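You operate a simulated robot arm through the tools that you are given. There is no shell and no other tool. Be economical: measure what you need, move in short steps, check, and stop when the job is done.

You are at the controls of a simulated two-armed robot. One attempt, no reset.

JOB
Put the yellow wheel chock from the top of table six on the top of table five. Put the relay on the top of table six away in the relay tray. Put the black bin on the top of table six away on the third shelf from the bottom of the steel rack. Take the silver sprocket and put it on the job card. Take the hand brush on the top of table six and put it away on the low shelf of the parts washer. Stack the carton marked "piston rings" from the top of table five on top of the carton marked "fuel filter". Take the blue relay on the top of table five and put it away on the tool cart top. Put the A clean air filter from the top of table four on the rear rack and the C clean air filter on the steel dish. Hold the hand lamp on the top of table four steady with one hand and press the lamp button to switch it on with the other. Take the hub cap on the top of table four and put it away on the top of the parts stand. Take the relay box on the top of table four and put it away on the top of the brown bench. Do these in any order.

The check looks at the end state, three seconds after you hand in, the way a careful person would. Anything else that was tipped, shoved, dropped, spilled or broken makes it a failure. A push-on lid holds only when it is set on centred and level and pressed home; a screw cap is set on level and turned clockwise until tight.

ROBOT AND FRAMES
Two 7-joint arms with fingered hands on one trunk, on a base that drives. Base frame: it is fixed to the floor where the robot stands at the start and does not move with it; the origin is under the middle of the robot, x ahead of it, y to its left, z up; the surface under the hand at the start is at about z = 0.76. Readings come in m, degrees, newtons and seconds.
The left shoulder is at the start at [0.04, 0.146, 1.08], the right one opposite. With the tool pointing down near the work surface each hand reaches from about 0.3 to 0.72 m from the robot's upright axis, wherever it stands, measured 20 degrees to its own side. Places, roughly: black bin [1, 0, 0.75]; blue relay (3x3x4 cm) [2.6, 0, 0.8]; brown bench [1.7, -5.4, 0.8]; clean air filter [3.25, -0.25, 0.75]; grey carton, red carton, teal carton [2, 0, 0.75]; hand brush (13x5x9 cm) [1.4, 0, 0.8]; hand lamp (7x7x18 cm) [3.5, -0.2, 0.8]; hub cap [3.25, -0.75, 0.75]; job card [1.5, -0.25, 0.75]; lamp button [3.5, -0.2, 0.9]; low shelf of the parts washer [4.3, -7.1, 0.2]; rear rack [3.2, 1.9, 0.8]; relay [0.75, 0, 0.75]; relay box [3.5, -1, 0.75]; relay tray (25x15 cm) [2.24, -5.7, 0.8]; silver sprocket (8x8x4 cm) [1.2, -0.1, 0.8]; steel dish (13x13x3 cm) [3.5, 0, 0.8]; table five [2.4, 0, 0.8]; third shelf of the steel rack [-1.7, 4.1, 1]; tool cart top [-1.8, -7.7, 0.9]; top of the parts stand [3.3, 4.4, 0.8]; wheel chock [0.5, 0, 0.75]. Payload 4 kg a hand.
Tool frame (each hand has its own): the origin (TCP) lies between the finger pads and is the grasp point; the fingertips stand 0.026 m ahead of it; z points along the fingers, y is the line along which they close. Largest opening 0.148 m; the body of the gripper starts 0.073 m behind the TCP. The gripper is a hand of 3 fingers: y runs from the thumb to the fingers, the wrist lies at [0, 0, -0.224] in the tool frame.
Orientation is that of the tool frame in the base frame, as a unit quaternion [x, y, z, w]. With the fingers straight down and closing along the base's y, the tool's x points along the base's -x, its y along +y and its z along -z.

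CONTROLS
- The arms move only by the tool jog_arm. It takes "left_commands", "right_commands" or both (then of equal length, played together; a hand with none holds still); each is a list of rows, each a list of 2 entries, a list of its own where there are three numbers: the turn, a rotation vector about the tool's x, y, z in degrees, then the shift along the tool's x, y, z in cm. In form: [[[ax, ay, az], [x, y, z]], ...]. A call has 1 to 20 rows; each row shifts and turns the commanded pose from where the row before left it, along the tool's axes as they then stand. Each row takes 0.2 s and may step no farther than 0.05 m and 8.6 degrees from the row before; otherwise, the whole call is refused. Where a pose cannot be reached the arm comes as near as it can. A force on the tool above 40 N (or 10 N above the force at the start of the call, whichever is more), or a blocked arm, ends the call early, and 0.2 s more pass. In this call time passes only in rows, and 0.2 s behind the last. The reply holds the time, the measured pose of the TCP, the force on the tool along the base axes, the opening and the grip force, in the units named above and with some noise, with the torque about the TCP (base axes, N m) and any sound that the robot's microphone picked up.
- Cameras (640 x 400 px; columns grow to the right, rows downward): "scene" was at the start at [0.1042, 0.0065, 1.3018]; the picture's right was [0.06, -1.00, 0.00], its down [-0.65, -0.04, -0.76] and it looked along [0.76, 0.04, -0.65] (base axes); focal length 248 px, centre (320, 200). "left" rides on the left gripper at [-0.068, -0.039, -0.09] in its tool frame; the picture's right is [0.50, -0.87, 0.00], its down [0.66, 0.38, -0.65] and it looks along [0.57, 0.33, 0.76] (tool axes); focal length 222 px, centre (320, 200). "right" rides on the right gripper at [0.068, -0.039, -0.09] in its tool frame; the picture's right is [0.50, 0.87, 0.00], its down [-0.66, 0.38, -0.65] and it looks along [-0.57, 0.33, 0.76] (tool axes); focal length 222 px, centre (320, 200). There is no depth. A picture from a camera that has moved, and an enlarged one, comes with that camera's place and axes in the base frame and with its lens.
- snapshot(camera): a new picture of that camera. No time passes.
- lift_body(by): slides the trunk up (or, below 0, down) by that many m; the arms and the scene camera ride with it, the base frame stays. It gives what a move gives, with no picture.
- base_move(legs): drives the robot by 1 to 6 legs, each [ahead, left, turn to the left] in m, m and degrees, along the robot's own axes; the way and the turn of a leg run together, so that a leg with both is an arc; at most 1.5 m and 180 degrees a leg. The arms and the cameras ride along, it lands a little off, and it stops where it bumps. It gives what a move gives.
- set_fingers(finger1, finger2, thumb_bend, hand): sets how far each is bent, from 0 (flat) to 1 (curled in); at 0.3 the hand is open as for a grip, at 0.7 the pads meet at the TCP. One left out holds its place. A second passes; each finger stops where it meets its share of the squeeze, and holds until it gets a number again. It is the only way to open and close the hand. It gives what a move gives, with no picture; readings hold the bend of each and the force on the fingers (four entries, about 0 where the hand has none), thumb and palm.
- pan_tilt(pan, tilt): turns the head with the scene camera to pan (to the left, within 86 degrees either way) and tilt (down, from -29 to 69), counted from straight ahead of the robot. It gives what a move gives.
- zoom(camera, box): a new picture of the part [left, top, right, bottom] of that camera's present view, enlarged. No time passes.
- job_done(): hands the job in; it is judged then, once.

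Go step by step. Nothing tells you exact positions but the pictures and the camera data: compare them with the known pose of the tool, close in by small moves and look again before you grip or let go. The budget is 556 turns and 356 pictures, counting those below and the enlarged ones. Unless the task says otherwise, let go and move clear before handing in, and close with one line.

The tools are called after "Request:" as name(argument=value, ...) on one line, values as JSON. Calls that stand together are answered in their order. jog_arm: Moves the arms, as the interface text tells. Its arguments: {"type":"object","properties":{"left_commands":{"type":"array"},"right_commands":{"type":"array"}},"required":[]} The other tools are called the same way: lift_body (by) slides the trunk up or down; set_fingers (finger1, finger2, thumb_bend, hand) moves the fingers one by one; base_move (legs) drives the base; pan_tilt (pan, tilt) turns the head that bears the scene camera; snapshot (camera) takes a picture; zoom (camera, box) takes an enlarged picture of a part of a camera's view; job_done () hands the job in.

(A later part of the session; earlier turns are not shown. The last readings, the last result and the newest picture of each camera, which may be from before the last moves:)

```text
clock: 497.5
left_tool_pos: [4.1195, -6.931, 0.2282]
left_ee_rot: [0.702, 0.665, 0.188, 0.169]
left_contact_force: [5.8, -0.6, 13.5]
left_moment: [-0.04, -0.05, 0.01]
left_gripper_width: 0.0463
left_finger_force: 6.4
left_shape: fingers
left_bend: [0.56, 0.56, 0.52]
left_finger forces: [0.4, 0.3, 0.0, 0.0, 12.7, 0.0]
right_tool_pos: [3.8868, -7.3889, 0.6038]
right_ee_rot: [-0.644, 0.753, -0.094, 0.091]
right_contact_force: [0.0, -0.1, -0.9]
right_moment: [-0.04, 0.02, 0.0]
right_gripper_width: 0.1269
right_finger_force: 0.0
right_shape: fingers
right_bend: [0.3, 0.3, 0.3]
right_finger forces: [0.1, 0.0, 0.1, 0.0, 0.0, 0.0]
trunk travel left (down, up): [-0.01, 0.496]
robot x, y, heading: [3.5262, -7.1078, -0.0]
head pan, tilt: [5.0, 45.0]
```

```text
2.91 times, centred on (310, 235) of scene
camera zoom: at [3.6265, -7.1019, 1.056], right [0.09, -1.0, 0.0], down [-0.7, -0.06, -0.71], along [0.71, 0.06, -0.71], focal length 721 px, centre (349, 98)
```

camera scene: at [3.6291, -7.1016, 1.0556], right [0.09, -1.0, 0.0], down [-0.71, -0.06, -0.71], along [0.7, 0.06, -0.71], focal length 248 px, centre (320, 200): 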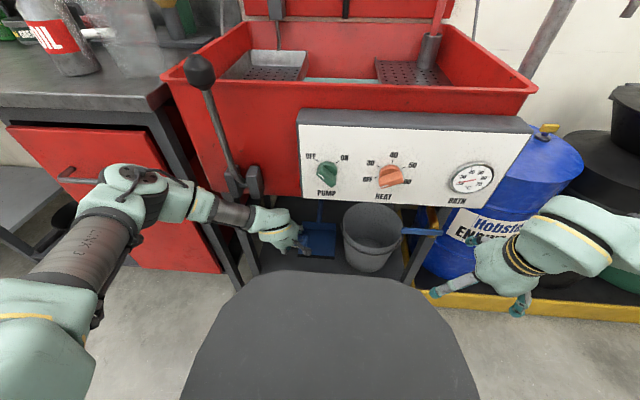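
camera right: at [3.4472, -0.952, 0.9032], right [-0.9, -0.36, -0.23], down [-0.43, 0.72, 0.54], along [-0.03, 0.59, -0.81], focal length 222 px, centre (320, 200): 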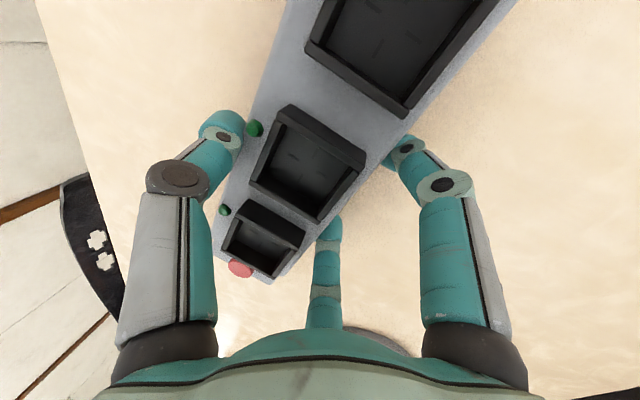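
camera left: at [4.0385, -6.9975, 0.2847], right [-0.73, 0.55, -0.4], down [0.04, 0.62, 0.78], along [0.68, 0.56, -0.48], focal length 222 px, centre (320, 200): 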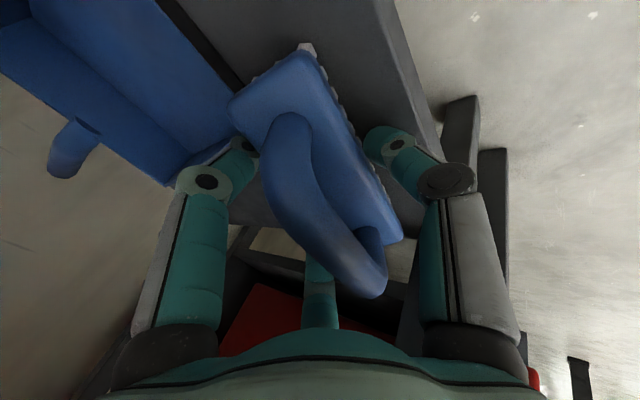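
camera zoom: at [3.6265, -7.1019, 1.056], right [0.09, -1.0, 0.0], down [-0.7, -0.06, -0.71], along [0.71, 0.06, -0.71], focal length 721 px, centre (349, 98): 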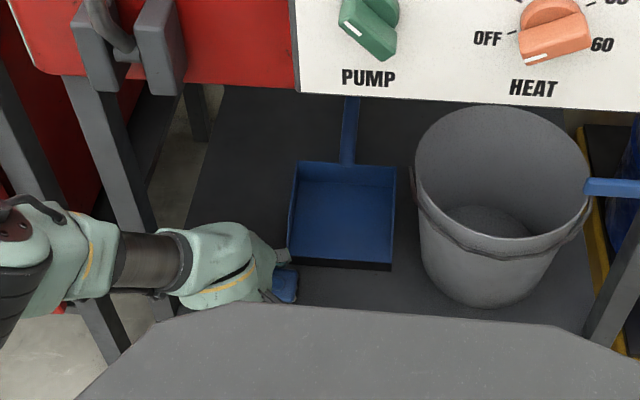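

The brush stands upright on the shelf. Raising the hand straight up.

Request:
jog_arm(left_commands=[[[0, 0, 0], [0, 0.5, -0.87]], [[0, 0, 0], [0, 0.75, -1.3]]])

Request:
snapshot(camera="left")

```text
clock: 498.1
left_tool_pos: [4.1187, -6.9307, 0.2509]
left_ee_rot: [0.703, 0.666, 0.187, 0.167]
left_contact_force: [-0.2, -0.1, 0.2]
left_moment: [0.02, -0.01, -0.02]
left_gripper_width: 0.0614
left_finger_force: 0.1
left_shape: fingers
left_bend: [0.56, 0.56, 0.45]
left_finger forces: [0.1, 0.1, 0.1, 0.0, 0.0, 0.0]
right_tool_pos: [3.8872, -7.3871, 0.6027]
right_ee_rot: [-0.644, 0.754, -0.094, 0.09]
right_contact_force: [-0.8, 0.8, 0.2]
right_moment: [0.03, 0.01, 0.0]
right_gripper_width: 0.1266
right_finger_force: 0.1
right_shape: fingers
right_bend: [0.3, 0.3, 0.3]
right_finger forces: [0.0, 0.0, 0.1, 0.1, 0.0, 0.0]
trunk travel left (down, up): [-0.01, 0.496]
robot x, y, heading: [3.5297, -7.1114, 0.0]
head pan, tilt: [5.0, 45.0]
```

```text
205 pictures are left
camera left: at [4.0374, -6.9974, 0.3075], right [-0.73, 0.55, -0.4], down [0.04, 0.62, 0.78], along [0.68, 0.56, -0.48], focal length 222 px, centre (320, 200)
```

left: 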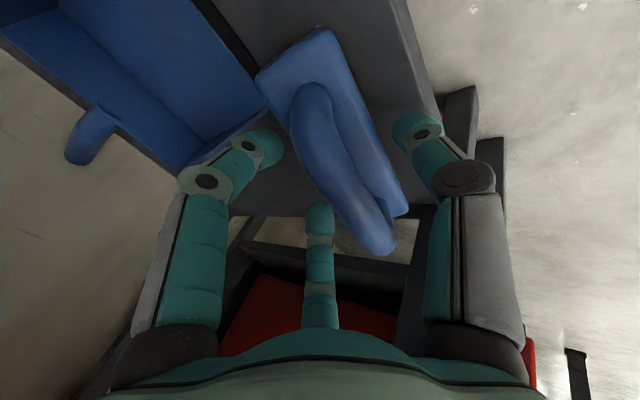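

Request:
jog_arm(left_commands=[[[0, 0, 0], [0, 1.0, -1.73]], [[0, 0, 0], [0, 1.0, -1.73]], [[0, 0, 0], [0, 1.0, -1.73]], [[0, 0, 0], [0, -3.46, -2]], [[0, 0, 0], [0, -3.46, -2]]])

Request:
base_move(legs=[[-0.5, 0, 0]])

Request:
pan_tilt(pan=5, tilt=35)

Request:
zoom(camera="scene", box=[220, 120, 460, 270])

```text
clock: 499.3
left_tool_pos: [4.0783, -6.933, 0.3121]
left_ee_rot: [0.703, 0.665, 0.187, 0.169]
left_contact_force: [-0.1, 0.2, -0.1]
left_moment: [0.0, 0.0, -0.02]
left_gripper_width: 0.0614
left_finger_force: 0.0
left_shape: fingers
left_bend: [0.56, 0.56, 0.45]
left_finger forces: [0.0, 0.0, 0.1, 0.0, 0.0, 0.0]
left hand out of reach, approached as far as the arm can: row 5
right_tool_pos: [3.8876, -7.3878, 0.6021]
right_ee_rot: [-0.644, 0.754, -0.093, 0.09]
right_contact_force: [0.5, -0.3, 0.5]
right_moment: [0.0, 0.03, 0.0]
right_gripper_width: 0.127
right_finger_force: 0.0
right_shape: fingers
right_bend: [0.3, 0.3, 0.3]
right_finger forces: [0.1, 0.0, 0.1, 0.0, 0.1, 0.0]
trunk travel left (down, up): [-0.01, 0.496]
robot x, y, heading: [3.524, -7.1092, -0.1]
head pan, tilt: [5.0, 45.0]
```

```text
clock: 502.2
left_tool_pos: [3.5704, -6.9331, 0.3115]
left_ee_rot: [0.704, 0.664, 0.187, 0.17]
left_contact_force: [0.1, -0.2, 0.4]
left_moment: [-0.02, 0.01, 0.0]
left_gripper_width: 0.0613
left_finger_force: 0.1
left_shape: fingers
left_bend: [0.56, 0.56, 0.45]
left_finger forces: [0.1, 0.0, 0.1, 0.0, 0.0, 0.0]
right_tool_pos: [3.3774, -7.3883, 0.6029]
right_ee_rot: [-0.643, 0.755, -0.095, 0.089]
right_contact_force: [0.1, 0.2, 0.4]
right_moment: [0.02, 0.0, 0.0]
right_gripper_width: 0.1266
right_finger_force: 0.1
right_shape: fingers
right_bend: [0.3, 0.3, 0.3]
right_finger forces: [0.0, 0.0, 0.1, 0.0, 0.0, 0.1]
trunk travel left (down, up): [-0.01, 0.496]
robot x, y, heading: [3.0179, -7.1084, -0.2]
head pan, tilt: [5.0, 45.0]
```

```text
clock: 503.0
left_tool_pos: [3.5713, -6.9339, 0.3114]
left_ee_rot: [0.704, 0.664, 0.187, 0.169]
left_contact_force: [0.6, 0.1, 0.9]
left_moment: [0.0, -0.02, 0.01]
left_gripper_width: 0.0614
left_finger_force: 0.1
left_shape: fingers
left_bend: [0.56, 0.56, 0.45]
left_finger forces: [0.0, 0.1, 0.0, 0.0, 0.0, 0.0]
right_tool_pos: [3.3784, -7.3885, 0.6019]
right_ee_rot: [-0.643, 0.755, -0.094, 0.09]
right_contact_force: [0.0, -0.8, 1.0]
right_moment: [0.01, 0.01, -0.01]
right_gripper_width: 0.1266
right_finger_force: 0.1
right_shape: fingers
right_bend: [0.3, 0.3, 0.3]
right_finger forces: [0.1, 0.0, 0.1, 0.0, 0.0, 0.1]
trunk travel left (down, up): [-0.01, 0.496]
robot x, y, heading: [3.015, -7.1035, -0.1]
head pan, tilt: [5.0, 35.0]
```

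```text
2.67 times, centred on (340, 195) of scene
camera zoom: at [3.1254, -7.0998, 1.0706], right [0.08, -1.0, 0.0], down [-0.57, -0.05, -0.82], along [0.82, 0.07, -0.57], focal length 661 px, centre (267, 213)
```

zoom: 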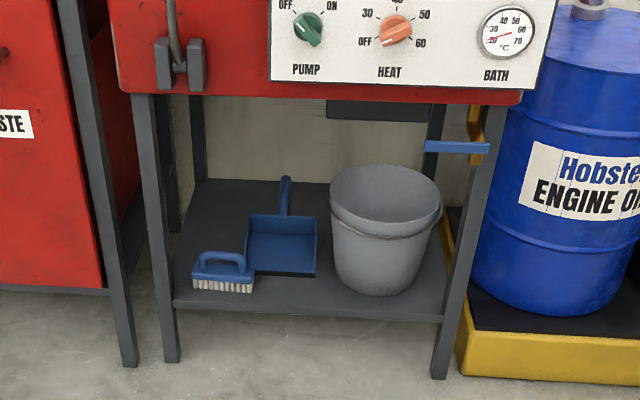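

The brush is put away neatly. Raising the trunk and returning to table six for the bin.

Request:
lift_body(by=0.3)

Request:
base_move(legs=[[0, 0.2, 0], [0, 0, 180], [1.4, 0, 0], [1.2, 0, 0], [1.0, 0, 0]])

```text
clock: 506.0
left_tool_pos: [3.5725, -6.9351, 0.6108]
left_ee_rot: [0.704, 0.664, 0.187, 0.169]
left_contact_force: [0.6, -0.6, -0.2]
left_moment: [0.01, -0.03, 0.04]
left_gripper_width: 0.0614
left_finger_force: 0.0
left_shape: fingers
left_bend: [0.56, 0.56, 0.45]
left_finger forces: [0.0, 0.0, 0.1, 0.0, 0.0, 0.1]
right_tool_pos: [3.3778, -7.3873, 0.9012]
right_ee_rot: [-0.642, 0.755, -0.094, 0.09]
right_contact_force: [0.2, -0.6, 0.3]
right_moment: [-0.02, 0.02, -0.04]
right_gripper_width: 0.1269
right_finger_force: 0.1
right_shape: fingers
right_bend: [0.3, 0.3, 0.3]
right_finger forces: [0.0, 0.0, 0.0, 0.0, 0.1, 0.0]
trunk travel left (down, up): [-0.31, 0.196]
robot x, y, heading: [3.0165, -7.1063, -0.5]
head pan, tilt: [5.0, 35.0]
```

```text
clock: 532.0
left_tool_pos: [-1.162, -6.8868, 0.611]
left_ee_rot: [-0.648, 0.719, 0.173, -0.183]
left_contact_force: [0.0, 0.5, 0.2]
left_moment: [-0.02, 0.01, -0.01]
left_gripper_width: 0.0615
left_finger_force: 0.2
left_shape: fingers
left_bend: [0.56, 0.56, 0.45]
left_finger forces: [0.0, 0.1, 0.0, 0.0, 0.0, 0.1]
right_tool_pos: [-0.9501, -6.4424, 0.9009]
right_ee_rot: [0.769, 0.626, -0.088, -0.095]
right_contact_force: [-0.2, 0.2, 0.8]
right_moment: [-0.02, -0.01, -0.01]
right_gripper_width: 0.1268
right_finger_force: 0.1
right_shape: fingers
right_bend: [0.3, 0.3, 0.3]
right_finger forces: [0.1, 0.1, 0.0, 0.0, 0.0, 0.0]
trunk travel left (down, up): [-0.31, 0.196]
robot x, y, heading: [-0.6051, -6.7379, 177.5]
head pan, tilt: [5.0, 35.0]
```

Restoring both hands to the plain downward pose before driving north.

Request:
jog_arm(left_commands=[[[0, 0, 0], [0, 2, -3.46]], [[0, 0, 0], [0, 2, -3.46]], [[0, 0, 0], [0, 2, -3.46]], [[0, 0, 0], [0, 2, -3.46]], [[0, 0, 0], [0, 2, -3.46]], [[0, 0, 0], [0, 2, -3.46]], [[0, 0, 0], [0, 2, -3.46]], [[0, 0, 0], [0, 2, -3.46]], [[0, 0, 0], [0, 2, -3.46]], [[7.5, 0, 0], [0, 0, 0]], [[7.5, 0, 0], [0, 0, 0]], [[7.5, 0, 0], [0, 0, 0]], [[7.5, 0, 0], [0, 0, 0]]])

Request:
jog_arm(left_commands=[[[0, 0, -7.83], [0, 0, 0]], [[0, 0, -7.83], [0, 0, 0]], [[0, 0, -7.83], [0, 0, 0]], [[0, 0, -7.83], [0, 0, 0]], [[0, 0, -7.83], [0, 0, 0]], [[0, 0, -7.83], [0, 0, 0]], [[0, 0, -7.83], [0, 0, 0]], [[0, 0, -7.83], [0, 0, 0]], [[0, 0, -7.83], [0, 0, 0]], [[0, 0, -7.83], [0, 0, 0]], [[0, 0, -7.83], [0, 0, 0]], [[0, 0, -7.83], [0, 0, 0]]], right_commands=[[[-7.5, 0, 0], [0, 0, 0]], [[-7.5, 0, 0], [0, 0, 0]], [[0, 0, 8.1], [0, 0, 0]], [[0, 0, 8.1], [0, 0, 0]], [[0, 0, 8.1], [0, 0, 0]], [[0, 0, 8.1], [0, 0, 0]], [[0, 0, 8.1], [0, 0, 0]], [[0, 0, 8.1], [0, 0, 0]], [[0, 0, 8.1], [0, 0, 0]], [[0, 0, 8.1], [0, 0, 0]], [[0, 0, 8.1], [0, 0, 0]], [[0, 0, 8.1], [0, 0, 0]]])

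Request:
base_move(legs=[[0, 0, -87.5], [1.5, 0, 0], [1.5, 0, 0]])

```text
clock: 534.8
left_tool_pos: [-1.1673, -6.8726, 0.9696]
left_ee_rot: [-0.674, 0.738, -0.02, -0.008]
left_contact_force: [-0.2, -0.2, 0.2]
left_moment: [0.02, 0.0, 0.03]
left_gripper_width: 0.0613
left_finger_force: 0.1
left_shape: fingers
left_bend: [0.56, 0.56, 0.45]
left_finger forces: [0.1, 0.0, 0.0, 0.0, 0.0, 0.0]
right_tool_pos: [-0.9495, -6.4406, 0.901]
right_ee_rot: [0.769, 0.626, -0.087, -0.095]
right_contact_force: [0.1, -0.2, 0.1]
right_moment: [0.01, -0.02, 0.01]
right_gripper_width: 0.1264
right_finger_force: 0.1
right_shape: fingers
right_bend: [0.3, 0.3, 0.3]
right_finger forces: [0.0, 0.1, 0.1, 0.1, 0.0, 0.0]
trunk travel left (down, up): [-0.31, 0.196]
robot x, y, heading: [-0.6041, -6.7376, 177.2]
head pan, tilt: [5.0, 35.0]
```

```text
clock: 537.4
left_tool_pos: [-1.1684, -6.8743, 0.9718]
left_ee_rot: [1.0, -0.01, 0.005, 0.02]
left_contact_force: [-0.3, 0.6, 0.1]
left_moment: [0.01, -0.05, 0.01]
left_gripper_width: 0.0616
left_finger_force: 0.2
left_shape: fingers
left_bend: [0.56, 0.56, 0.45]
left_finger forces: [0.1, 0.0, 0.0, 0.0, 0.0, 0.0]
right_tool_pos: [-0.9507, -6.4415, 0.9011]
right_ee_rot: [1.0, -0.025, -0.002, 0.007]
right_contact_force: [0.0, 0.9, 0.2]
right_moment: [0.02, 0.0, 0.0]
right_gripper_width: 0.127
right_finger_force: 0.1
right_shape: fingers
right_bend: [0.3, 0.3, 0.3]
right_finger forces: [0.0, 0.1, 0.1, 0.0, 0.0, 0.0]
trunk travel left (down, up): [-0.31, 0.196]
robot x, y, heading: [-0.6039, -6.7351, 177.2]
head pan, tilt: [5.0, 35.0]
```

```text
clock: 555.6
left_tool_pos: [-0.526, -3.2051, 0.97]
left_ee_rot: [-0.699, 0.715, 0.01, -0.019]
left_contact_force: [-1.2, 1.6, -0.1]
left_moment: [0.02, -0.01, -0.04]
left_gripper_width: 0.0617
left_finger_force: 0.1
left_shape: fingers
left_bend: [0.56, 0.56, 0.45]
left_finger forces: [0.0, 0.1, 0.1, 0.0, 0.1, 0.0]
right_tool_pos: [-0.0938, -3.4227, 0.9013]
right_ee_rot: [-0.691, 0.723, 0.005, -0.004]
right_contact_force: [0.6, -0.6, -0.1]
right_moment: [0.06, 0.0, -0.01]
right_gripper_width: 0.1268
right_finger_force: 0.0
right_shape: fingers
right_bend: [0.3, 0.3, 0.3]
right_finger forces: [0.0, 0.0, 0.0, 0.0, 0.0, 0.0]
trunk travel left (down, up): [-0.31, 0.196]
robot x, y, heading: [-0.3871, -3.7676, 87.4]
head pan, tilt: [5.0, 35.0]
```

Request:
base_move(legs=[[0, 0.15, 2.6], [1.4, 0, 0], [1.3, 0, 0], [0, 0, -90], [1.45, 0, 0], [0, 0, 90]])

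Request:
pan_tilt(pan=0, tilt=45)

Request:
snapshot(camera="scene")

```text
clock: 584.0
left_tool_pos: [0.6566, -0.5042, 0.9705]
left_ee_rot: [0.731, -0.683, -0.009, 0.018]
left_contact_force: [-0.6, 0.2, -0.1]
left_moment: [-0.01, -0.05, -0.02]
left_gripper_width: 0.0614
left_finger_force: 0.0
left_shape: fingers
left_bend: [0.56, 0.56, 0.45]
left_finger forces: [0.0, 0.0, 0.1, 0.0, 0.0, 0.0]
right_tool_pos: [1.1062, -0.6817, 0.9009]
right_ee_rot: [0.722, -0.692, -0.005, 0.005]
right_contact_force: [-0.3, 0.4, -0.1]
right_moment: [0.03, 0.0, -0.03]
right_gripper_width: 0.1267
right_finger_force: 0.1
right_shape: fingers
right_bend: [0.3, 0.3, 0.3]
right_finger forces: [0.1, 0.0, 0.0, 0.0, 0.1, 0.0]
trunk travel left (down, up): [-0.31, 0.196]
robot x, y, heading: [0.8404, -1.0534, 92.3]
head pan, tilt: [5.0, 35.0]
```

```text
clock: 584.7
left_tool_pos: [0.6564, -0.5039, 0.9708]
left_ee_rot: [0.731, -0.682, -0.009, 0.019]
left_contact_force: [0.0, 0.3, -0.2]
left_moment: [0.01, 0.0, -0.01]
left_gripper_width: 0.0615
left_finger_force: 0.0
left_shape: fingers
left_bend: [0.56, 0.56, 0.45]
left_finger forces: [0.0, 0.0, 0.0, 0.0, 0.1, 0.0]
right_tool_pos: [1.1064, -0.6806, 0.9005]
right_ee_rot: [0.722, -0.691, -0.006, 0.005]
right_contact_force: [-0.7, -0.7, -0.4]
right_moment: [-0.01, 0.02, -0.02]
right_gripper_width: 0.1268
right_finger_force: 0.1
right_shape: fingers
right_bend: [0.3, 0.3, 0.3]
right_finger forces: [0.1, 0.0, 0.0, 0.1, 0.0, 0.0]
trunk travel left (down, up): [-0.31, 0.196]
robot x, y, heading: [0.8444, -1.0552, 92.4]
head pan, tilt: [0.0, 45.0]
```

```text
203 pictures are left
camera scene: at [0.8381, -0.9502, 1.3551], right [1.0, 0.04, 0.0], down [0.03, -0.71, -0.71], along [-0.03, 0.71, -0.71], focal length 248 px, centre (320, 200)
```

scene: 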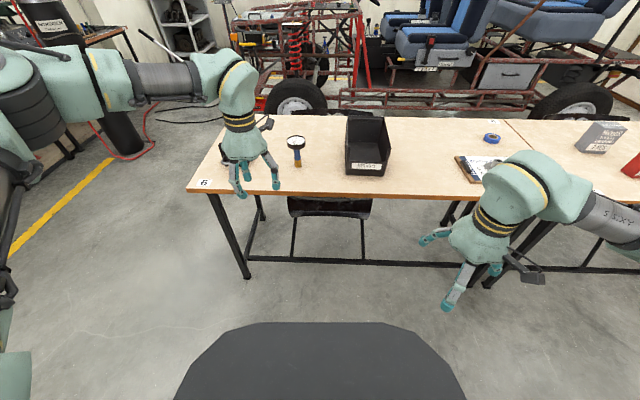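

Request:
lift_body(by=0.12)

Request:
base_move(legs=[[0.36, -0.15, -2.4]])

Request:
pan_tilt(pan=0, tilt=52)

Request:
snapshot(camera="scene")

Request:
zoom(camera="scene", box=[250, 100, 410, 220])

```text
clock: 586.2
left_tool_pos: [0.6566, -0.5049, 1.0912]
left_ee_rot: [0.731, -0.682, -0.01, 0.019]
left_contact_force: [0.1, 0.8, -0.3]
left_moment: [-0.02, -0.03, -0.02]
left_gripper_width: 0.0613
left_finger_force: 0.1
left_shape: fingers
left_bend: [0.56, 0.56, 0.45]
left_finger forces: [0.0, 0.0, 0.1, 0.0, 0.0, 0.1]
right_tool_pos: [1.1051, -0.6816, 1.0207]
right_ee_rot: [0.723, -0.691, -0.004, 0.005]
right_contact_force: [1.0, -0.4, 0.0]
right_moment: [-0.02, 0.02, 0.02]
right_gripper_width: 0.1268
right_finger_force: 0.1
right_shape: fingers
right_bend: [0.3, 0.3, 0.3]
right_finger forces: [0.0, 0.0, 0.0, 0.1, 0.1, 0.0]
trunk travel left (down, up): [-0.43, 0.076]
robot x, y, heading: [0.8394, -1.0553, 92.2]
head pan, tilt: [0.0, 45.0]
```

```text
clock: 588.6
left_tool_pos: [0.8192, -0.1454, 1.0918]
left_ee_rot: [0.716, -0.698, -0.011, 0.018]
left_contact_force: [0.5, -0.4, 0.1]
left_moment: [0.01, -0.01, -0.03]
left_gripper_width: 0.0616
left_finger_force: 0.0
left_shape: fingers
left_bend: [0.56, 0.56, 0.45]
left_finger forces: [0.0, 0.1, 0.0, 0.1, 0.0, 0.0]
right_tool_pos: [1.2602, -0.3402, 1.0216]
right_ee_rot: [0.707, -0.707, -0.005, 0.004]
right_contact_force: [0.7, -0.8, 0.2]
right_moment: [0.02, 0.01, 0.03]
right_gripper_width: 0.1267
right_finger_force: 0.1
right_shape: fingers
right_bend: [0.3, 0.3, 0.3]
right_finger forces: [0.1, 0.0, 0.0, 0.0, 0.1, 0.0]
trunk travel left (down, up): [-0.43, 0.076]
robot x, y, heading: [0.9853, -0.7016, 89.9]
head pan, tilt: [0.0, 45.0]
```

```text
clock: 589.3
left_tool_pos: [0.8197, -0.1424, 1.0913]
left_ee_rot: [0.716, -0.698, -0.01, 0.019]
left_contact_force: [-0.6, 0.3, -0.6]
left_moment: [0.04, 0.0, -0.05]
left_gripper_width: 0.0615
left_finger_force: 0.0
left_shape: fingers
left_bend: [0.56, 0.56, 0.45]
left_finger forces: [0.1, 0.0, 0.0, 0.0, 0.1, 0.1]
right_tool_pos: [1.2599, -0.3384, 1.0227]
right_ee_rot: [0.707, -0.707, -0.005, 0.006]
right_contact_force: [-0.4, 0.2, -0.4]
right_moment: [0.02, 0.01, -0.01]
right_gripper_width: 0.1267
right_finger_force: 0.1
right_shape: fingers
right_bend: [0.3, 0.3, 0.3]
right_finger forces: [0.0, 0.0, 0.0, 0.1, 0.1, 0.0]
trunk travel left (down, up): [-0.43, 0.076]
robot x, y, heading: [0.981, -0.7007, 89.8]
head pan, tilt: [0.0, 52.0]
```

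```text
202 pictures are left
camera scene: at [0.9824, -0.6025, 1.4661], right [1.0, 0.0, 0.0], down [0.0, -0.79, -0.62], along [0.0, 0.62, -0.79], focal length 248 px, centre (320, 200)
```

scene: 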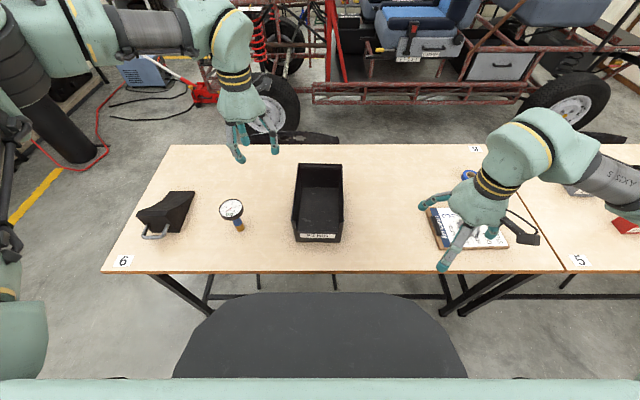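

```text
3.33 times, centred on (330, 160) of scene
camera zoom: at [0.9824, -0.6025, 1.4661], right [1.0, 0.0, 0.0], down [0.0, -0.79, -0.62], along [0.0, 0.62, -0.79], focal length 826 px, centre (287, 333)
```

zoom: 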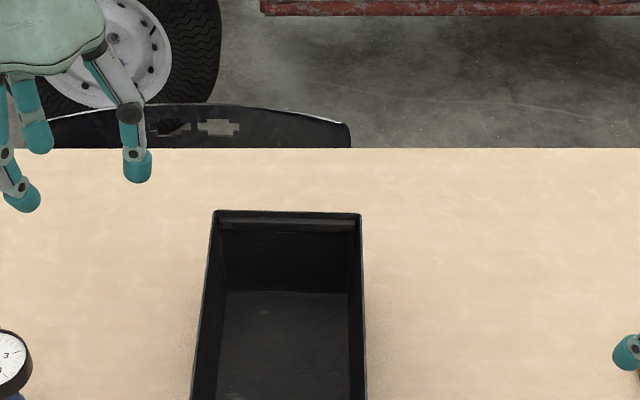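

The bin is 15×24×12.5 cm with full-height side walls; I'll carry it two-handed, each hand pinching a side wall with a forward tilt. Setting up the hands.

Request:
set_fingers(hand="left", finger1=0.45, finger2=0.45, thumb_bend=0.45)

Request:
set_fingers(hand="right", finger1=0.45, finger2=0.45, thumb_bend=0.45)

Request:
jog_arm(left_commands=[[[0, -8, 0], [0, 0, 0]], [[0, -8, 0], [0, 0, 0]], [[0, -8, 0], [0, 0, 0]], [[0, -8, 0], [0, 0, 0]], [[0, -8, 0], [0, 0, 0]], [[6, 0, 0], [0, 0, 0]], [[6, 0, 0], [0, 0, 0]], [[0, 0, 0], [1.85, -1.54, 3.45]], [[0, 0, 0], [1.85, -1.54, 3.45]], [[0, 0, 0], [1.85, -1.54, 3.45]], [[0, 0, 0], [1.85, -1.54, 3.45]]])

Request:
snapshot(camera="left")

Request:
snapshot(camera="scene")

```text
clock: 590.3
left_tool_pos: [0.82, -0.144, 1.0914]
left_ee_rot: [0.716, -0.697, -0.01, 0.019]
left_contact_force: [0.3, -0.4, -0.2]
left_moment: [0.0, -0.04, 0.03]
left_gripper_width: 0.0784
left_finger_force: 0.1
left_shape: fingers
left_bend: [0.45, 0.45, 0.45]
left_finger forces: [0.0, 0.0, 0.0, 0.0, 0.0, 0.0]
right_tool_pos: [1.2609, -0.3384, 1.022]
right_ee_rot: [0.708, -0.706, -0.006, 0.005]
right_contact_force: [0.0, -0.1, 0.1]
right_moment: [-0.01, 0.01, 0.0]
right_gripper_width: 0.1269
right_finger_force: 0.1
right_shape: fingers
right_bend: [0.3, 0.3, 0.3]
right_finger forces: [0.0, 0.0, 0.0, 0.1, 0.0, 0.0]
trunk travel left (down, up): [-0.43, 0.076]
robot x, y, heading: [0.9793, -0.7021, 89.9]
head pan, tilt: [0.0, 52.0]
```

```text
clock: 591.3
left_tool_pos: [0.8195, -0.1436, 1.091]
left_ee_rot: [0.716, -0.698, -0.01, 0.018]
left_contact_force: [-0.5, 0.2, -0.5]
left_moment: [-0.02, 0.03, -0.02]
left_gripper_width: 0.0781
left_finger_force: 0.0
left_shape: fingers
left_bend: [0.45, 0.45, 0.45]
left_finger forces: [0.0, 0.0, 0.1, 0.0, 0.0, 0.1]
right_tool_pos: [1.2613, -0.3394, 1.021]
right_ee_rot: [0.707, -0.707, -0.005, 0.005]
right_contact_force: [-0.1, 0.4, -0.3]
right_moment: [-0.02, 0.01, 0.04]
right_gripper_width: 0.0793
right_finger_force: 0.1
right_shape: fingers
right_bend: [0.45, 0.45, 0.45]
right_finger forces: [0.0, 0.0, 0.0, 0.0, 0.0, 0.1]
trunk travel left (down, up): [-0.43, 0.076]
robot x, y, heading: [0.9846, -0.6985, 89.8]
head pan, tilt: [0.0, 52.0]
```

```text
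clock: 593.7
left_tool_pos: [0.9009, -0.1214, 0.9461]
left_ee_rot: [-0.643, 0.685, 0.184, 0.289]
left_contact_force: [0.1, 0.1, -0.6]
left_moment: [0.05, 0.04, 0.0]
left_gripper_width: 0.0783
left_finger_force: 0.0
left_shape: fingers
left_bend: [0.45, 0.45, 0.45]
left_finger forces: [0.1, 0.1, 0.0, 0.0, 0.1, 0.1]
right_tool_pos: [1.2616, -0.3374, 1.0207]
right_ee_rot: [0.708, -0.706, -0.005, 0.006]
right_contact_force: [-0.4, 0.8, 0.8]
right_moment: [-0.02, 0.03, 0.0]
right_gripper_width: 0.0793
right_finger_force: 0.0
right_shape: fingers
right_bend: [0.45, 0.45, 0.45]
right_finger forces: [0.0, 0.0, 0.1, 0.0, 0.1, 0.1]
trunk travel left (down, up): [-0.43, 0.076]
robot x, y, heading: [0.9836, -0.6995, 90.1]
head pan, tilt: [0.0, 52.0]
```

```text
200 pictures are left
camera left: at [0.926, -0.1287, 1.0623], right [0.85, -0.48, -0.21], down [-0.48, -0.88, 0.04], along [-0.2, 0.07, -0.98], focal length 222 px, centre (320, 200)
```

left: 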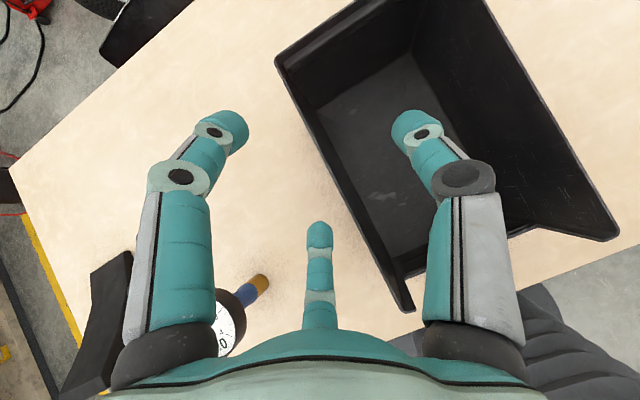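

```text
199 pictures are left
camera scene: at [0.9847, -0.6019, 1.466], right [1.0, 0.0, 0.0], down [0.0, -0.79, -0.61], along [0.0, 0.61, -0.79], focal length 248 px, centre (320, 200)
```

scene: 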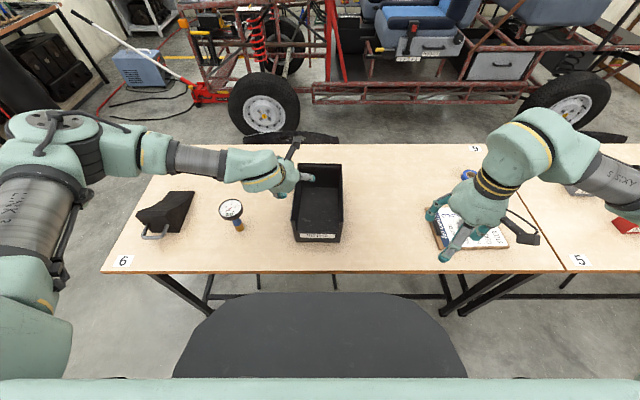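

The wall passes between thumb and fingers. Lowering the left hand onto the wall and bringing the right hand over its wall.

Request:
jog_arm(left_commands=[[[0, 0, 0], [2.5, 0.18, 3.0]], [[0, 0, 0], [2.5, 0.18, 3.0]]])

Request:
jog_arm(right_commands=[[[0, -8, 0], [0, 0, 0]], [[0, -8, 0], [0, 0, 0]], [[0, -8, 0], [0, 0, 0]], [[0, -8, 0], [0, 0, 0]], [[0, -8, 0], [0, 0, 0]], [[-6, 0, 0], [0, 0, 0]], [[-6, 0, 0], [0, 0, 0]], [[0, 0, 0], [-1.71, 2.27, 3.34]], [[0, 0, 0], [-1.71, 2.27, 3.34]], [[0, 0, 0], [-1.71, 2.27, 3.34]], [[0, 0, 0], [-1.71, 2.27, 3.34]], [[0, 0, 0], [-1.71, 2.0, 3.0]]])

Request:
snapshot(camera="right")

Request:
snapshot(camera="left")

Request:
zoom(camera="scene", box=[220, 120, 440, 270])

```text
clock: 594.3
left_tool_pos: [0.8958, -0.1204, 0.9294]
left_ee_rot: [-0.643, 0.685, 0.183, 0.289]
left_contact_force: [0.0, 0.3, -0.5]
left_moment: [0.0, 0.03, 0.0]
left_gripper_width: 0.0786
left_finger_force: 0.2
left_shape: fingers
left_bend: [0.45, 0.45, 0.45]
left_finger forces: [0.0, 0.0, 0.0, 0.0, 0.0, 0.1]
left hand out of reach, approached as far as the arm can: row 1, 2
right_tool_pos: [1.2613, -0.3395, 1.0225]
right_ee_rot: [0.708, -0.707, -0.005, 0.005]
right_contact_force: [0.2, -1.0, 0.3]
right_moment: [0.03, 0.0, 0.0]
right_gripper_width: 0.0793
right_finger_force: 0.0
right_shape: fingers
right_bend: [0.45, 0.45, 0.45]
right_finger forces: [0.0, 0.0, 0.0, 0.1, 0.1, 0.0]
trunk travel left (down, up): [-0.43, 0.076]
robot x, y, heading: [0.982, -0.7035, 89.9]
head pan, tilt: [0.0, 52.0]
```

```text
clock: 596.9
left_tool_pos: [0.8969, -0.1188, 0.9275]
left_ee_rot: [-0.643, 0.685, 0.182, 0.29]
left_contact_force: [0.7, 0.4, 0.1]
left_moment: [0.03, -0.01, 0.05]
left_gripper_width: 0.0784
left_finger_force: 0.1
left_shape: fingers
left_bend: [0.45, 0.45, 0.45]
left_finger forces: [0.0, 0.0, 0.0, 0.0, 0.1, 0.0]
right_tool_pos: [1.1281, -0.1376, 0.9496]
right_ee_rot: [0.699, -0.646, -0.277, -0.129]
right_contact_force: [0.0, 0.2, 0.0]
right_moment: [0.01, -0.02, 0.03]
right_gripper_width: 0.0791
right_finger_force: 0.1
right_shape: fingers
right_bend: [0.45, 0.45, 0.45]
right_finger forces: [0.1, 0.0, 0.0, 0.1, 0.0, 0.1]
right hand out of reach, approached as far as the arm can: row 3, 4, 5
trunk travel left (down, up): [-0.43, 0.076]
robot x, y, heading: [0.9823, -0.697, 89.9]
head pan, tilt: [0.0, 52.0]
```

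```text
198 pictures are left
camera right: at [1.1882, -0.2364, 0.9787], right [-0.84, -0.53, -0.12], down [-0.23, 0.14, 0.96], along [-0.49, 0.84, -0.24], focal length 222 px, centre (320, 200)
```

right: 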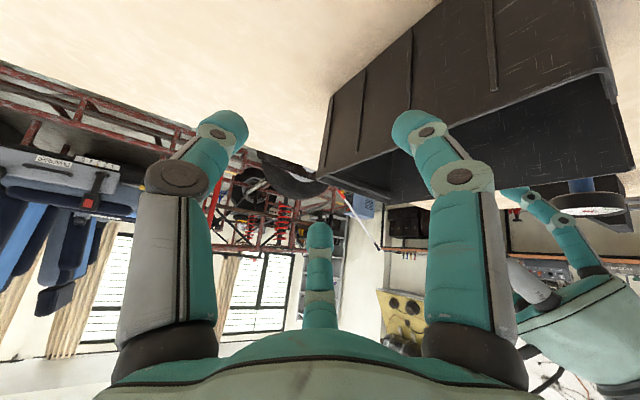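

```text
197 pictures are left
camera left: at [0.9215, -0.1274, 1.0437], right [0.85, -0.48, -0.21], down [-0.48, -0.87, 0.04], along [-0.2, 0.07, -0.98], focal length 222 px, centre (320, 200)
```

left: 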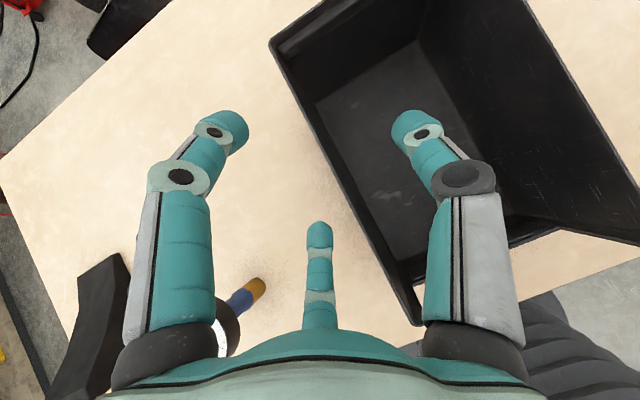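

```text
2.67 times, centred on (330, 195) of scene
camera zoom: at [0.9811, -0.6017, 1.466], right [1.0, 0.0, 0.0], down [0.0, -0.79, -0.61], along [0.0, 0.61, -0.79], focal length 661 px, centre (293, 213)
```

zoom: 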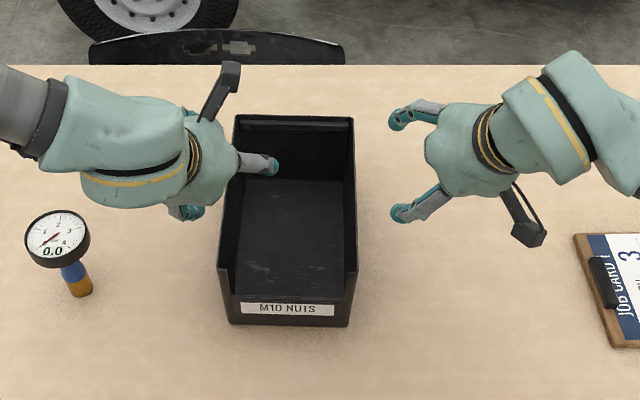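

The arms fold too far at this trunk height. Raising the hands, lowering the trunk, and trying again.

Request:
jog_arm(left_commands=[[[0, 0, 0], [-2.4, -0.6, -2.8]], [[0, 0, 0], [-2.4, -0.6, -2.8]], [[0, 0, 0], [-2.4, -0.6, -2.8]], [[0, 0, 0], [-2.4, -0.6, -2.8]]], right_commands=[[[0, 0, 0], [-2.4, 0.6, -2.8]], [[0, 0, 0], [-2.4, 0.6, -2.8]], [[0, 0, 0], [-2.4, 0.6, -2.8]], [[0, 0, 0], [-2.4, 0.6, -2.8]]])

Request:
lift_body(by=-0.15)

Request:
snapshot(camera="scene")

```text
clock: 597.9
left_tool_pos: [0.908, -0.1202, 1.0798]
left_ee_rot: [-0.643, 0.685, 0.184, 0.29]
left_contact_force: [0.1, 1.2, 0.6]
left_moment: [-0.01, 0.0, 0.02]
left_gripper_width: 0.0786
left_finger_force: 0.1
left_shape: fingers
left_bend: [0.45, 0.45, 0.45]
left_finger forces: [0.1, 0.0, 0.0, 0.0, 0.0, 0.1]
right_tool_pos: [1.1281, -0.1232, 1.101]
right_ee_rot: [0.698, -0.647, -0.277, -0.13]
right_contact_force: [0.1, 0.2, 0.9]
right_moment: [0.02, -0.01, -0.03]
right_gripper_width: 0.0789
right_finger_force: 0.2
right_shape: fingers
right_bend: [0.45, 0.45, 0.45]
right_finger forces: [0.1, 0.0, 0.0, 0.0, 0.0, 0.1]
trunk travel left (down, up): [-0.43, 0.076]
robot x, y, heading: [0.979, -0.7031, 90.2]
head pan, tilt: [0.0, 52.0]
```

```text
clock: 599.6
left_tool_pos: [0.908, -0.1194, 0.929]
left_ee_rot: [-0.643, 0.685, 0.184, 0.29]
left_contact_force: [-0.2, -0.1, 0.0]
left_moment: [-0.01, -0.02, 0.02]
left_gripper_width: 0.0788
left_finger_force: 0.0
left_shape: fingers
left_bend: [0.45, 0.45, 0.45]
left_finger forces: [0.1, 0.0, 0.0, 0.1, 0.1, 0.0]
right_tool_pos: [1.1291, -0.1226, 0.9495]
right_ee_rot: [0.699, -0.646, -0.278, -0.129]
right_contact_force: [-0.5, 0.7, 0.3]
right_moment: [-0.02, 0.02, -0.02]
right_gripper_width: 0.0791
right_finger_force: 0.0
right_shape: fingers
right_bend: [0.45, 0.45, 0.45]
right_finger forces: [0.0, 0.1, 0.0, 0.0, 0.0, 0.0]
trunk travel left (down, up): [-0.28, 0.226]
robot x, y, heading: [0.9842, -0.7012, 89.9]
head pan, tilt: [0.0, 52.0]
```

```text
195 pictures are left
camera scene: at [0.9822, -0.6031, 1.3158], right [1.0, 0.0, 0.0], down [0.0, -0.79, -0.62], along [0.0, 0.62, -0.79], focal length 248 px, centre (320, 200)
```

scene: 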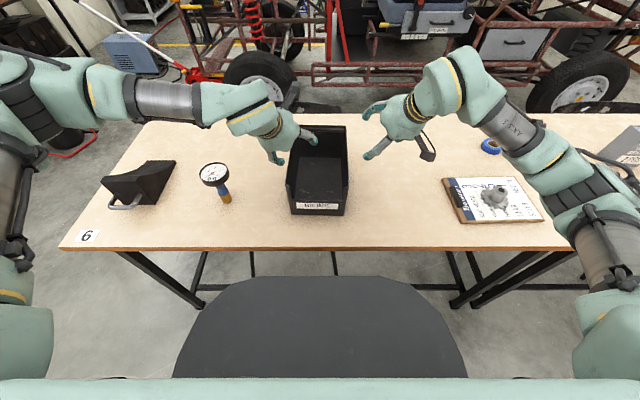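

Request:
jog_arm(right_commands=[[[0, 0, 0], [0, 3.5, 0.6]], [[0, 0, 0], [0, 3.5, 0.6]]])

Request:
snapshot(camera="right")

Request:
zoom(camera="scene", box=[220, 90, 440, 240])

```text
clock: 600.2
left_tool_pos: [0.9075, -0.1202, 0.9299]
left_ee_rot: [-0.643, 0.685, 0.184, 0.29]
left_contact_force: [0.2, 0.3, -0.3]
left_moment: [0.01, -0.02, 0.01]
left_gripper_width: 0.0784
left_finger_force: 0.1
left_shape: fingers
left_bend: [0.45, 0.45, 0.45]
left_finger forces: [0.1, 0.0, 0.0, 0.0, 0.0, 0.1]
right_tool_pos: [1.0566, -0.1242, 0.9526]
right_ee_rot: [0.698, -0.647, -0.277, -0.129]
right_contact_force: [0.3, -0.7, 0.4]
right_moment: [0.0, 0.03, 0.01]
right_gripper_width: 0.079
right_finger_force: 0.0
right_shape: fingers
right_bend: [0.45, 0.45, 0.45]
right_finger forces: [0.0, 0.0, 0.1, 0.1, 0.0, 0.0]
trunk travel left (down, up): [-0.28, 0.226]
robot x, y, heading: [0.9812, -0.7006, 90.0]
head pan, tilt: [0.0, 52.0]
```

```text
194 pictures are left
camera right: at [1.1163, -0.2235, 0.9818], right [-0.84, -0.53, -0.12], down [-0.23, 0.14, 0.96], along [-0.49, 0.84, -0.24], focal length 222 px, centre (320, 200)
```

right: 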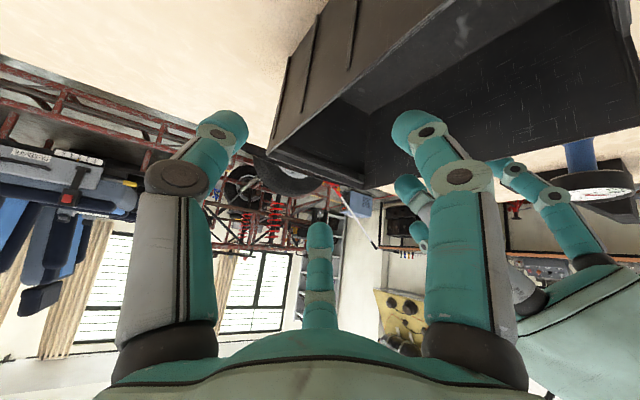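

```text
2.67 times, centred on (330, 165) of scene
camera zoom: at [0.9811, -0.6028, 1.3158], right [1.0, 0.0, 0.0], down [0.0, -0.79, -0.62], along [0.0, 0.62, -0.79], focal length 661 px, centre (293, 293)
```

zoom: 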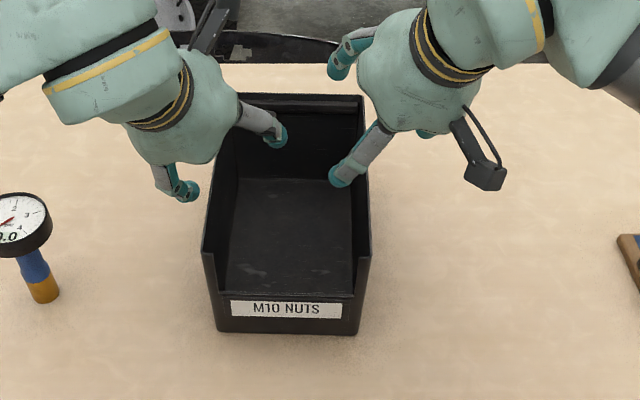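

Request:
jog_arm(left_commands=[[[0, 0, 0], [2.0, 0.5, 2.3]], [[0, 0, 0], [2.0, 0.5, 2.3]]], right_commands=[[[0, 0, 0], [2.95, -0.57, 2.7]], [[0, 0, 0], [2.95, -0.57, 2.7]]])

Request:
snapshot(camera="right")

Request:
snapshot(camera="left")

Request:
zoom(camera="scene", box=[220, 90, 440, 240])

```text
clock: 600.8
left_tool_pos: [0.9033, -0.1203, 0.8646]
left_ee_rot: [-0.643, 0.685, 0.183, 0.29]
left_contact_force: [-0.1, -0.5, 0.1]
left_moment: [0.03, 0.02, -0.02]
left_gripper_width: 0.0786
left_finger_force: 0.1
left_shape: fingers
left_bend: [0.45, 0.45, 0.45]
left_finger forces: [0.0, 0.1, 0.1, 0.0, 0.1, 0.0]
right_tool_pos: [1.0548, -0.1439, 0.8729]
right_ee_rot: [0.699, -0.646, -0.278, -0.129]
right_contact_force: [0.1, -0.3, 0.3]
right_moment: [-0.05, -0.02, 0.0]
right_gripper_width: 0.0789
right_finger_force: 0.3
right_shape: fingers
right_bend: [0.45, 0.45, 0.45]
right_finger forces: [0.1, 0.0, 0.1, 0.0, 0.1, 0.1]
trunk travel left (down, up): [-0.28, 0.226]
robot x, y, heading: [0.9775, -0.7013, 89.9]
head pan, tilt: [0.0, 52.0]
```

```text
192 pictures are left
camera right: at [1.1146, -0.2421, 0.9018], right [-0.84, -0.53, -0.12], down [-0.23, 0.14, 0.96], along [-0.49, 0.84, -0.24], focal length 222 px, centre (320, 200)
```

right: 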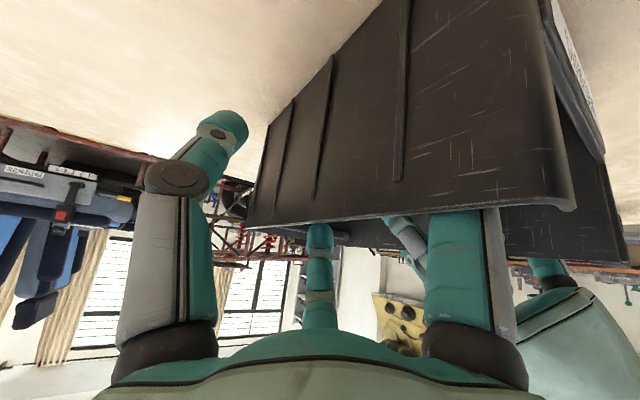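

```text
191 pictures are left
camera left: at [0.9292, -0.128, 0.9814], right [0.85, -0.48, -0.21], down [-0.48, -0.87, 0.04], along [-0.2, 0.07, -0.98], focal length 222 px, centre (320, 200)
```

left: 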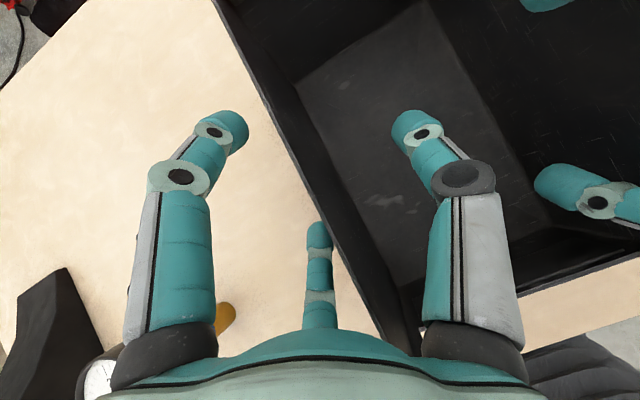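

```text
2.67 times, centred on (330, 165) of scene
camera zoom: at [0.9821, -0.6026, 1.3158], right [1.0, 0.0, 0.0], down [0.0, -0.79, -0.62], along [0.0, 0.62, -0.79], focal length 661 px, centre (293, 293)
```

zoom: 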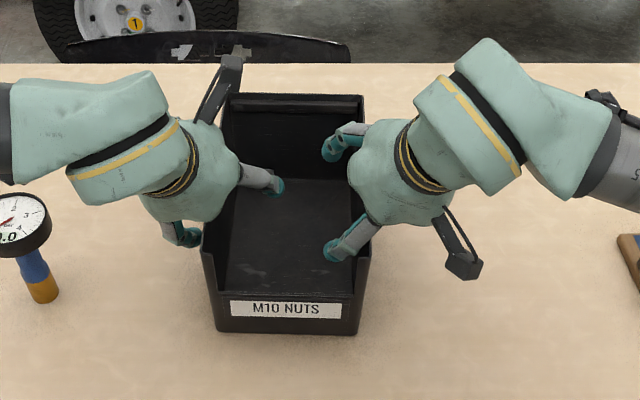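

Both hands straddle the walls. Closing each.

Request:
set_fingers(hand="left", finger1=0.7, finger2=0.7, thumb_bend=0.7)

Request:
set_fingers(hand="right", finger1=0.7, finger2=0.7, thumb_bend=0.7)

Request:
snapshot(camera="left")

Request:
zoom(camera="scene", box=[220, 90, 440, 240])

```text
clock: 601.8
left_tool_pos: [0.9039, -0.1203, 0.8664]
left_ee_rot: [-0.642, 0.686, 0.183, 0.29]
left_contact_force: [-0.8, -0.1, -0.5]
left_moment: [0.02, 0.02, -0.03]
left_gripper_width: 0.0039
left_finger_force: 2.0
left_shape: fingers
left_bend: [0.68, 0.68, 0.69]
left_finger forces: [1.2, 1.2, 0.1, 0.0, 1.7, 0.0]
right_tool_pos: [1.0551, -0.1436, 0.8735]
right_ee_rot: [0.7, -0.646, -0.277, -0.128]
right_contact_force: [0.2, -0.2, 0.0]
right_moment: [0.02, -0.06, -0.01]
right_gripper_width: 0.0792
right_finger_force: 0.1
right_shape: fingers
right_bend: [0.45, 0.45, 0.45]
right_finger forces: [0.0, 0.1, 0.0, 0.0, 0.0, 0.0]
trunk travel left (down, up): [-0.28, 0.226]
robot x, y, heading: [0.9827, -0.7012, 89.8]
head pan, tilt: [0.0, 52.0]
```

```text
clock: 602.8
left_tool_pos: [0.9046, -0.1195, 0.8662]
left_ee_rot: [-0.643, 0.685, 0.183, 0.289]
left_contact_force: [-0.8, 0.3, 0.6]
left_moment: [-0.02, 0.05, -0.01]
left_gripper_width: 0.0037
left_finger_force: 1.8
left_shape: fingers
left_bend: [0.68, 0.68, 0.69]
left_finger forces: [1.2, 1.2, 0.0, 0.0, 1.8, 0.0]
right_tool_pos: [1.0546, -0.1448, 0.8726]
right_ee_rot: [0.699, -0.646, -0.278, -0.13]
right_contact_force: [1.6, -0.2, -0.1]
right_moment: [0.02, -0.04, -0.08]
right_gripper_width: 0.0043
right_finger_force: 2.7
right_shape: fingers
right_bend: [0.69, 0.69, 0.68]
right_finger forces: [1.4, 0.5, 0.0, 0.0, 2.8, 0.1]
trunk travel left (down, up): [-0.28, 0.226]
robot x, y, heading: [0.9811, -0.699, 89.9]
head pan, tilt: [0.0, 52.0]
```

```text
189 pictures are left
camera left: at [0.9295, -0.1281, 0.9817], right [0.85, -0.48, -0.21], down [-0.48, -0.87, 0.04], along [-0.2, 0.07, -0.98], focal length 222 px, centre (320, 200)
```

left: 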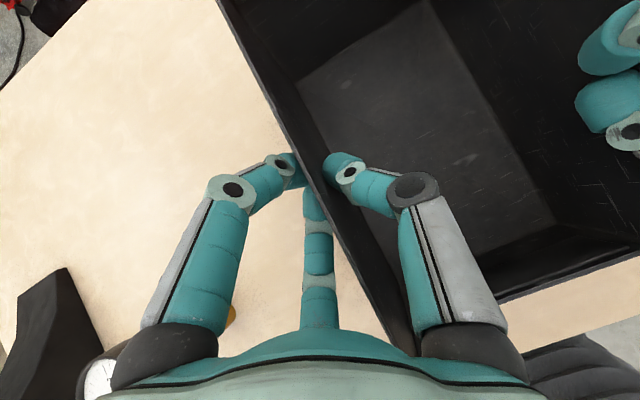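

```text
2.67 times, centred on (330, 165) of scene
camera zoom: at [0.9822, -0.6028, 1.3158], right [1.0, 0.0, 0.0], down [0.0, -0.79, -0.62], along [0.0, 0.62, -0.79], focal length 661 px, centre (293, 293)
```

zoom: 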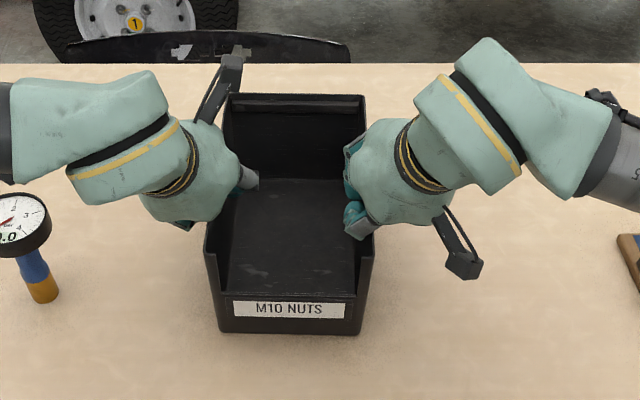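

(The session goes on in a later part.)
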